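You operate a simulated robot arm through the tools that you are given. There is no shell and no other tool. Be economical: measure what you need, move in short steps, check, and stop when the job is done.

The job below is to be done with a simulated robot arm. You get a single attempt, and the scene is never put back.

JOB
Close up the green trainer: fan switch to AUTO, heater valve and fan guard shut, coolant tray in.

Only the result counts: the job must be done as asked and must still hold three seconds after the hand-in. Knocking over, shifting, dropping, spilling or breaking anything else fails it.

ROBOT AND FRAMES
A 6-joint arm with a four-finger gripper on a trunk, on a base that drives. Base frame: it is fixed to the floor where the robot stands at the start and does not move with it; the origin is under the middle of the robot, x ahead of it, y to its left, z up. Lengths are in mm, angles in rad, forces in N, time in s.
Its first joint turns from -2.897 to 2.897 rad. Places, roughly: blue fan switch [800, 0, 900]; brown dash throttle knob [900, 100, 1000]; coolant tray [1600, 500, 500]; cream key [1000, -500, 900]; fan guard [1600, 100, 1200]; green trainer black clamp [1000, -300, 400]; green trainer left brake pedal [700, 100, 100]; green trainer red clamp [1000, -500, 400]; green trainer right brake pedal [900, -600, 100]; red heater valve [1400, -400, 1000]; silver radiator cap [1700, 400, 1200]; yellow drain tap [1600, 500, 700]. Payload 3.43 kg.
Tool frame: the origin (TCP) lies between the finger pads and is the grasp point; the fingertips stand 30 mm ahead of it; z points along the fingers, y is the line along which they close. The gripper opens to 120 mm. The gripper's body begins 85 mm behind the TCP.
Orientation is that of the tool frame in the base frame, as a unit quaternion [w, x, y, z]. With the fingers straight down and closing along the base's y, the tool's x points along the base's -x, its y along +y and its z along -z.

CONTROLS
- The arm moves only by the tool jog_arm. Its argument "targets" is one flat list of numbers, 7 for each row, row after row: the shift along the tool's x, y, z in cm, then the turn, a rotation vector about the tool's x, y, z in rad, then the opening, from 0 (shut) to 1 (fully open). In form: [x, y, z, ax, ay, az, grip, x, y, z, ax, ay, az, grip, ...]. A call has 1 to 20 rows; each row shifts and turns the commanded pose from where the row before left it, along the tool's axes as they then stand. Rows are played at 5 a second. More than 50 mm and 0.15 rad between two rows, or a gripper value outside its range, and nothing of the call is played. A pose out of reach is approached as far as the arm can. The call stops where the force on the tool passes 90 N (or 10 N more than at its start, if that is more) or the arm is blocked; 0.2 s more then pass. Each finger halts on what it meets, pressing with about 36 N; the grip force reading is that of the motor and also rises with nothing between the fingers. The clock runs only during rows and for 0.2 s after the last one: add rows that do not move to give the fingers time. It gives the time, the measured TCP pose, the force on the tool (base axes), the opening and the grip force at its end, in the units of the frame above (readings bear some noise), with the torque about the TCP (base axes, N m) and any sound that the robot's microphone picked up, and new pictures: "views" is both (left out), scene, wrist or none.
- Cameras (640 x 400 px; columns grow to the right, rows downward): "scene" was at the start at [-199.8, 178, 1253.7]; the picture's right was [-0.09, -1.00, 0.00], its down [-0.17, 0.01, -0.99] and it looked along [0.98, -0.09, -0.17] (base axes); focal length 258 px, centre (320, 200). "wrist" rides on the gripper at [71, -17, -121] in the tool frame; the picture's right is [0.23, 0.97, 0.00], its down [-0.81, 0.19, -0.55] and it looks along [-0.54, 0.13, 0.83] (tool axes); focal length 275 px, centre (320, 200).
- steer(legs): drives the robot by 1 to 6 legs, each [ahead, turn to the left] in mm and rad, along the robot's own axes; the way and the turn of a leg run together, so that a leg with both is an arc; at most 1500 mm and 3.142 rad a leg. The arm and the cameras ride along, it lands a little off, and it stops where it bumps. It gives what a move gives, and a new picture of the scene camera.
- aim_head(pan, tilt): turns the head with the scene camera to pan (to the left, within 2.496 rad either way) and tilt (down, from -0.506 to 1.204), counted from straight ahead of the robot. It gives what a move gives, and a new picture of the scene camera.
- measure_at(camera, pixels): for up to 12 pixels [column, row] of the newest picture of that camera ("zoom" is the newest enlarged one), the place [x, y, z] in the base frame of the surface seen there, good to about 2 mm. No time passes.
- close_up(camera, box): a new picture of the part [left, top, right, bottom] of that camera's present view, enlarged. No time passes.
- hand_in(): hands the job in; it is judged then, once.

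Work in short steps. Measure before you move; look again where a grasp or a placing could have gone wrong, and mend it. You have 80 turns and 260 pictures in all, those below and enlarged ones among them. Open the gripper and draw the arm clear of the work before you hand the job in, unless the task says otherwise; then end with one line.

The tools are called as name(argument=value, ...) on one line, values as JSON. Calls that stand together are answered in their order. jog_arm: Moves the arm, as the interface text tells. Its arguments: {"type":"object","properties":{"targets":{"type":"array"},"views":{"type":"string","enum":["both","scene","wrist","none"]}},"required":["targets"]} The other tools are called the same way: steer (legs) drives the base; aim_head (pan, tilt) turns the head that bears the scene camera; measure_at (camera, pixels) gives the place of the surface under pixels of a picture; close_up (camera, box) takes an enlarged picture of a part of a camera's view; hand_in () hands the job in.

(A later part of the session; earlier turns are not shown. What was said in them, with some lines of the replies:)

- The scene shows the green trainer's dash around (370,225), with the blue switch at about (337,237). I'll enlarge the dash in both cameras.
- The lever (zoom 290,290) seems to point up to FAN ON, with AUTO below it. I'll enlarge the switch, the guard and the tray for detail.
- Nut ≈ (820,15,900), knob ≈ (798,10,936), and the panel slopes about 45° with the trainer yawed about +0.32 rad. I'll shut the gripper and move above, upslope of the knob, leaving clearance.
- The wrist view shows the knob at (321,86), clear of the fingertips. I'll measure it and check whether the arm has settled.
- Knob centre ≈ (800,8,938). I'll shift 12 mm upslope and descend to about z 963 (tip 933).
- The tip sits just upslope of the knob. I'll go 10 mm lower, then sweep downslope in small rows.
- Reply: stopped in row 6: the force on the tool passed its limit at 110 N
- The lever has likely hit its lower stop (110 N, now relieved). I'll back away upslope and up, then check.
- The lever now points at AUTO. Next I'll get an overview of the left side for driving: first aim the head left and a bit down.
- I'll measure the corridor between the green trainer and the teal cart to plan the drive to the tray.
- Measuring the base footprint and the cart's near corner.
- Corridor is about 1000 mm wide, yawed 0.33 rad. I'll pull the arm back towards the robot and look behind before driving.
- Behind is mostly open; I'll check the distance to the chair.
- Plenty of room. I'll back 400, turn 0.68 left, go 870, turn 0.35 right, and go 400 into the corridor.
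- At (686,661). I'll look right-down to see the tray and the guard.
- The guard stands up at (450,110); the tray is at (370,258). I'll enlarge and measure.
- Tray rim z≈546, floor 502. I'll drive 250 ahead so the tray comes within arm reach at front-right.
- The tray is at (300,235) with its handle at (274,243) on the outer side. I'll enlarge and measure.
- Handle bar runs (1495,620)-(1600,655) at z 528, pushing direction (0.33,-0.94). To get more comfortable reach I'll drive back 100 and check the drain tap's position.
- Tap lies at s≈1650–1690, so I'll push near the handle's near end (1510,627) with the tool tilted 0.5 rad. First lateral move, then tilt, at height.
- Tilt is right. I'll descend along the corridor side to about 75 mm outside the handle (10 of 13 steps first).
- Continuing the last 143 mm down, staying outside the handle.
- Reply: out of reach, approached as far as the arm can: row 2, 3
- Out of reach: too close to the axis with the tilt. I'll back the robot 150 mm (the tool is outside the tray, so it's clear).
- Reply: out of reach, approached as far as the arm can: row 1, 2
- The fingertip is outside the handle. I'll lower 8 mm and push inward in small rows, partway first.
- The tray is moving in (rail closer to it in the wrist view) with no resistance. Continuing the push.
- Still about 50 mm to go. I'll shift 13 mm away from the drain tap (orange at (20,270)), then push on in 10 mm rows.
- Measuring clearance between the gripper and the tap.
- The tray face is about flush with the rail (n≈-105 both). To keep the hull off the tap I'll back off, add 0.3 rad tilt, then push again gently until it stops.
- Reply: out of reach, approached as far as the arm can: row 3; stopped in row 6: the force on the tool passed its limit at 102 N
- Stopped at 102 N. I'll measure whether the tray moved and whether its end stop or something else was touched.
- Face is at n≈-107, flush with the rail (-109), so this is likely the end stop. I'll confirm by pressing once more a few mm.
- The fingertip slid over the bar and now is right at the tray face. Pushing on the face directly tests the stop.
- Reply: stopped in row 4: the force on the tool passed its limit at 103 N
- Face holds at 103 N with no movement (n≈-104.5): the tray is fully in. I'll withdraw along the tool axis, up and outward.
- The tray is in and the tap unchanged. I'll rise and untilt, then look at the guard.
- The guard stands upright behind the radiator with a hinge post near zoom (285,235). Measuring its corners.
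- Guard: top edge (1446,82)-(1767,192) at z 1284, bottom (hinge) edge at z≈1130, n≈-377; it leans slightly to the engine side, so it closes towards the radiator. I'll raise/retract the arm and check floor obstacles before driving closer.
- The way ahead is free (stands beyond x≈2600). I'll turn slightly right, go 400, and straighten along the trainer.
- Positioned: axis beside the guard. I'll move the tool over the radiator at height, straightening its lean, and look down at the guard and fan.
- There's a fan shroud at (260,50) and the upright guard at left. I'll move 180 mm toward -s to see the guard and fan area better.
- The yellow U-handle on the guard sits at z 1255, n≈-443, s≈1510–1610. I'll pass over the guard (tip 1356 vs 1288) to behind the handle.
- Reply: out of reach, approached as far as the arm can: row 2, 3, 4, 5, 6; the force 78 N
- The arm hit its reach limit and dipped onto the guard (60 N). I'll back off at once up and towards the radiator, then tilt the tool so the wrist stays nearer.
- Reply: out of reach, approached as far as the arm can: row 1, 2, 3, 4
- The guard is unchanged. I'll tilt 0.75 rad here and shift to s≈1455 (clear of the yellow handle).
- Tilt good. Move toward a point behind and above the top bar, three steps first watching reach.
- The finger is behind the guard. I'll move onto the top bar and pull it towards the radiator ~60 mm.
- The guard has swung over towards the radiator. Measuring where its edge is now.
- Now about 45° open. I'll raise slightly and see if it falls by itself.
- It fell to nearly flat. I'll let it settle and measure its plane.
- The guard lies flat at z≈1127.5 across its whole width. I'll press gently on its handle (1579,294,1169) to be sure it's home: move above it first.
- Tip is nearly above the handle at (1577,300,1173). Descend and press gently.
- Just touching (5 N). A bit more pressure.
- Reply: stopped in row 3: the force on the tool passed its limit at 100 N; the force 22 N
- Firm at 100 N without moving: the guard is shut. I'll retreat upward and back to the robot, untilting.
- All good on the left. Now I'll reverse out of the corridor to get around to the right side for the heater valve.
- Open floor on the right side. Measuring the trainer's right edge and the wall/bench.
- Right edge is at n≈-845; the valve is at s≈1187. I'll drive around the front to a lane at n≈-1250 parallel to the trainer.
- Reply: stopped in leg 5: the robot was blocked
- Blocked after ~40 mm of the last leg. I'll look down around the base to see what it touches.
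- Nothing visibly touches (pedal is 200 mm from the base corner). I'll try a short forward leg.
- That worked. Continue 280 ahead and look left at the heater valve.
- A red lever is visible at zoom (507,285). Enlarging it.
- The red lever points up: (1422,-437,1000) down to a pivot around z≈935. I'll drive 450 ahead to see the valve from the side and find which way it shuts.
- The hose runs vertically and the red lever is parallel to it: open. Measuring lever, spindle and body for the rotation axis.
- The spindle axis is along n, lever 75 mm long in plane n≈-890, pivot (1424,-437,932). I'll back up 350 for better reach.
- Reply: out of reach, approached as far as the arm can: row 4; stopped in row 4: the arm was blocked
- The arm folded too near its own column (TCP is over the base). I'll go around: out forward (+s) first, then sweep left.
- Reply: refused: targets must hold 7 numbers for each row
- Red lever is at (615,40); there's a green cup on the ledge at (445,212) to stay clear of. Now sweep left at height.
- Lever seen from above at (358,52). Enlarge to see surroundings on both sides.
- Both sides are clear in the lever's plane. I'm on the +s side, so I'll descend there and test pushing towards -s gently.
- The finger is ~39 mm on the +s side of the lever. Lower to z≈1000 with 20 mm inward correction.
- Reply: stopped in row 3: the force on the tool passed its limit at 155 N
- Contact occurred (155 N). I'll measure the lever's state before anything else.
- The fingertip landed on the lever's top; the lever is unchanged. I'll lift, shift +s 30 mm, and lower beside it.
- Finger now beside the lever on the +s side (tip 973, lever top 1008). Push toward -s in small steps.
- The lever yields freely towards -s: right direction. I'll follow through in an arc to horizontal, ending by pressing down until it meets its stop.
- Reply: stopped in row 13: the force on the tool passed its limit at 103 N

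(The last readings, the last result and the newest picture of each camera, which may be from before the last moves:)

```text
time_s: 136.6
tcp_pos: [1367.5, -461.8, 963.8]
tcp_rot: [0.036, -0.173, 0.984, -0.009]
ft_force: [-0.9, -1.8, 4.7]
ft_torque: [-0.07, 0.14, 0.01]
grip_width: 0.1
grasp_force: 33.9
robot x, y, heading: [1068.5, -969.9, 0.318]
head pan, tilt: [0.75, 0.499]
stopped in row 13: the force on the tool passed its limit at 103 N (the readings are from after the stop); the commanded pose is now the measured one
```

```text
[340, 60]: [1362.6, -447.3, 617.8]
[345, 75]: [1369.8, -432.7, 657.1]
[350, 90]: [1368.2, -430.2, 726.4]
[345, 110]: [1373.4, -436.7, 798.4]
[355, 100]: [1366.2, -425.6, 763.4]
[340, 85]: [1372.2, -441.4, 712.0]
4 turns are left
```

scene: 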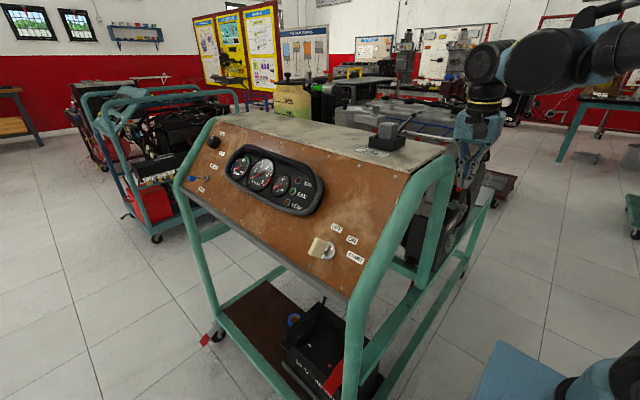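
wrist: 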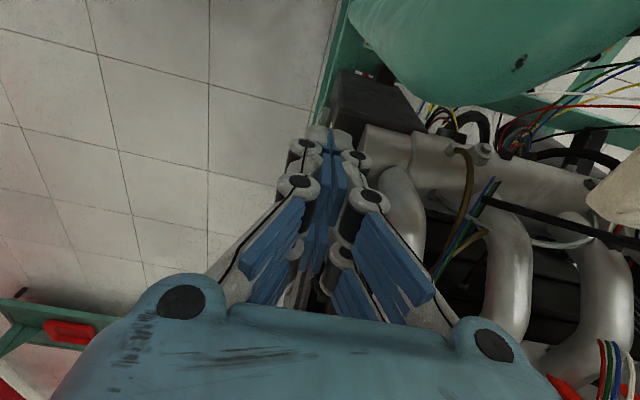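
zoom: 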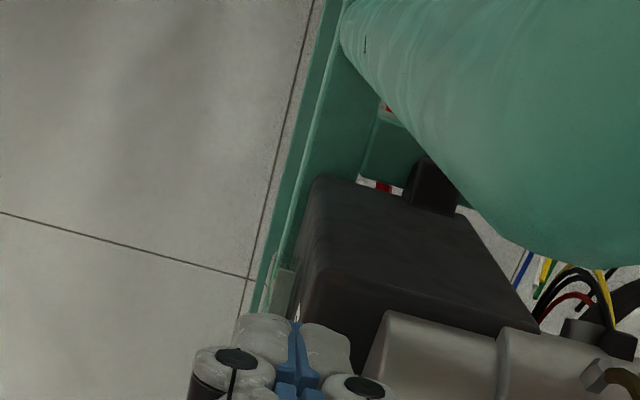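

Tip at z≈934 over the lever with a firm stop at 103 N: lever is horizontal. I'll lift straight up and away, and verify.

jog_arm(targets=[0, 0, -3, 0, 0, 0, 0, 0, 0, -4.5, 0, 0, 0, 0, 0, 0, -4.5, 0, 0, 0, 0, 0, 0, -4.5, 0, 0, 0, 0, 0, 0, -4.5, 0, 0, 0, 0, 0, 0, -4.5, 0, 0, 0, 0, 0, 0, -4.5, 0, 0, 0, 0, 0, 0, -4.5, 0, 0, 0, 0, 0, 0, -4.5, 0, 0, 0, 0.3, 0, 0, 0, 0, 0, 0, 1, 0, 0, 0, 0, 0, 0, 1])

close_up(camera="scene", box=[440, 120, 500, 220])

close_up(camera="scene", box=[160, 100, 500, 280])

close_up(camera="wrist", box=[280, 0, 440, 160])

```text
time_s: 139.0
tcp_pos: [1339.9, -461.7, 1352.1]
tcp_rot: [0.038, -0.171, 0.984, -0.009]
ft_force: [0.0, 0.2, 0.1]
ft_torque: [0.03, -0.01, 0.04]
grip_width: 119.7
grasp_force: 0.1
robot x, y, heading: [1073.2, -966.1, 0.324]
head pan, tilt: [0.75, 0.499]
```

scene: 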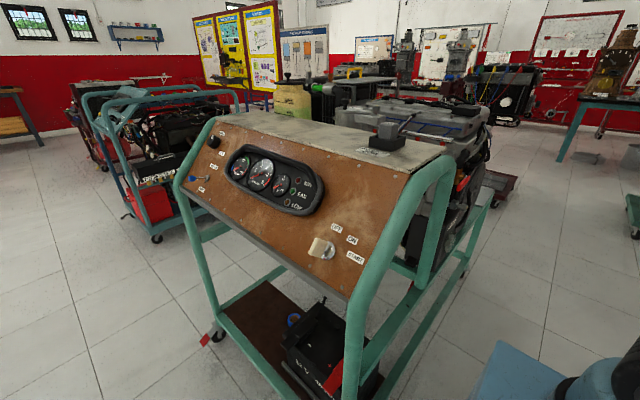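
wrist: 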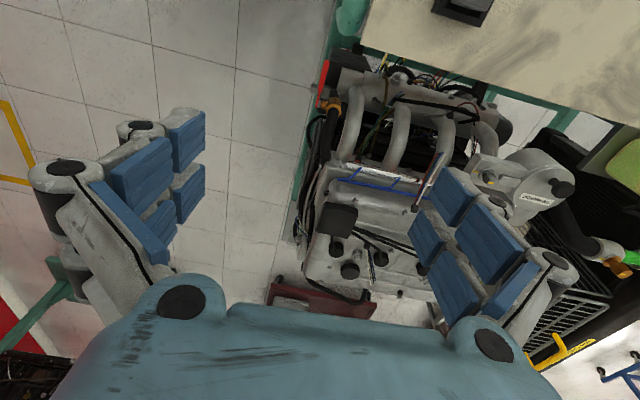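

```text
4.00 times, centred on (470, 170) of scene
```

zoom: 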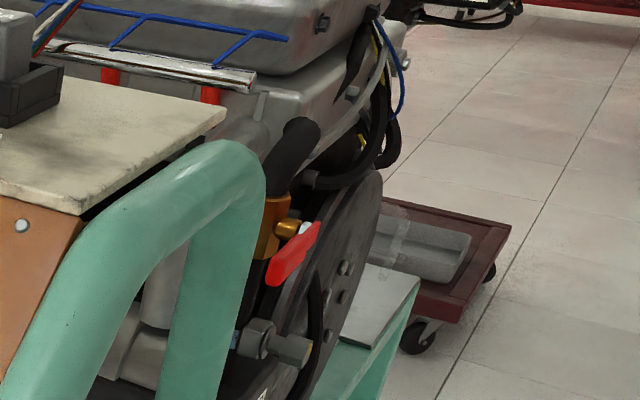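

```text
1.88 times, centred on (330, 190) of scene
```

zoom: 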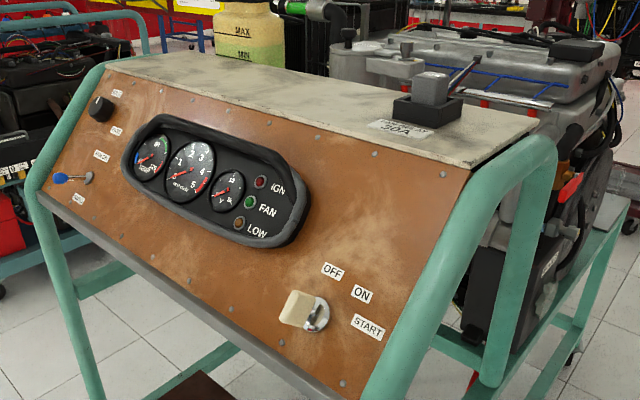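

```text
2.50 times, centred on (360, 80) of wrist
3 turns are left
```

zoom: 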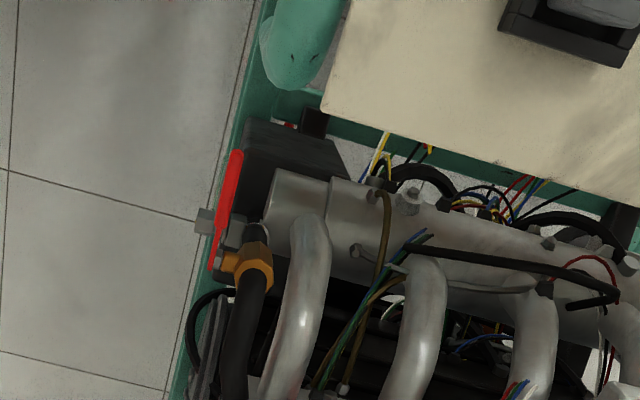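

The lever now lies across the pipe. The switch is on AUTO, the guard is flat and the tray is in. The gripper is open and clear, so I'm handing in.

hand_in()

```text
The job is handed in.
```

I handed the job in with the fan switch at AUTO, the heater valve and fan guard shut, and the coolant tray pushed in; each was pressed until it stopped.
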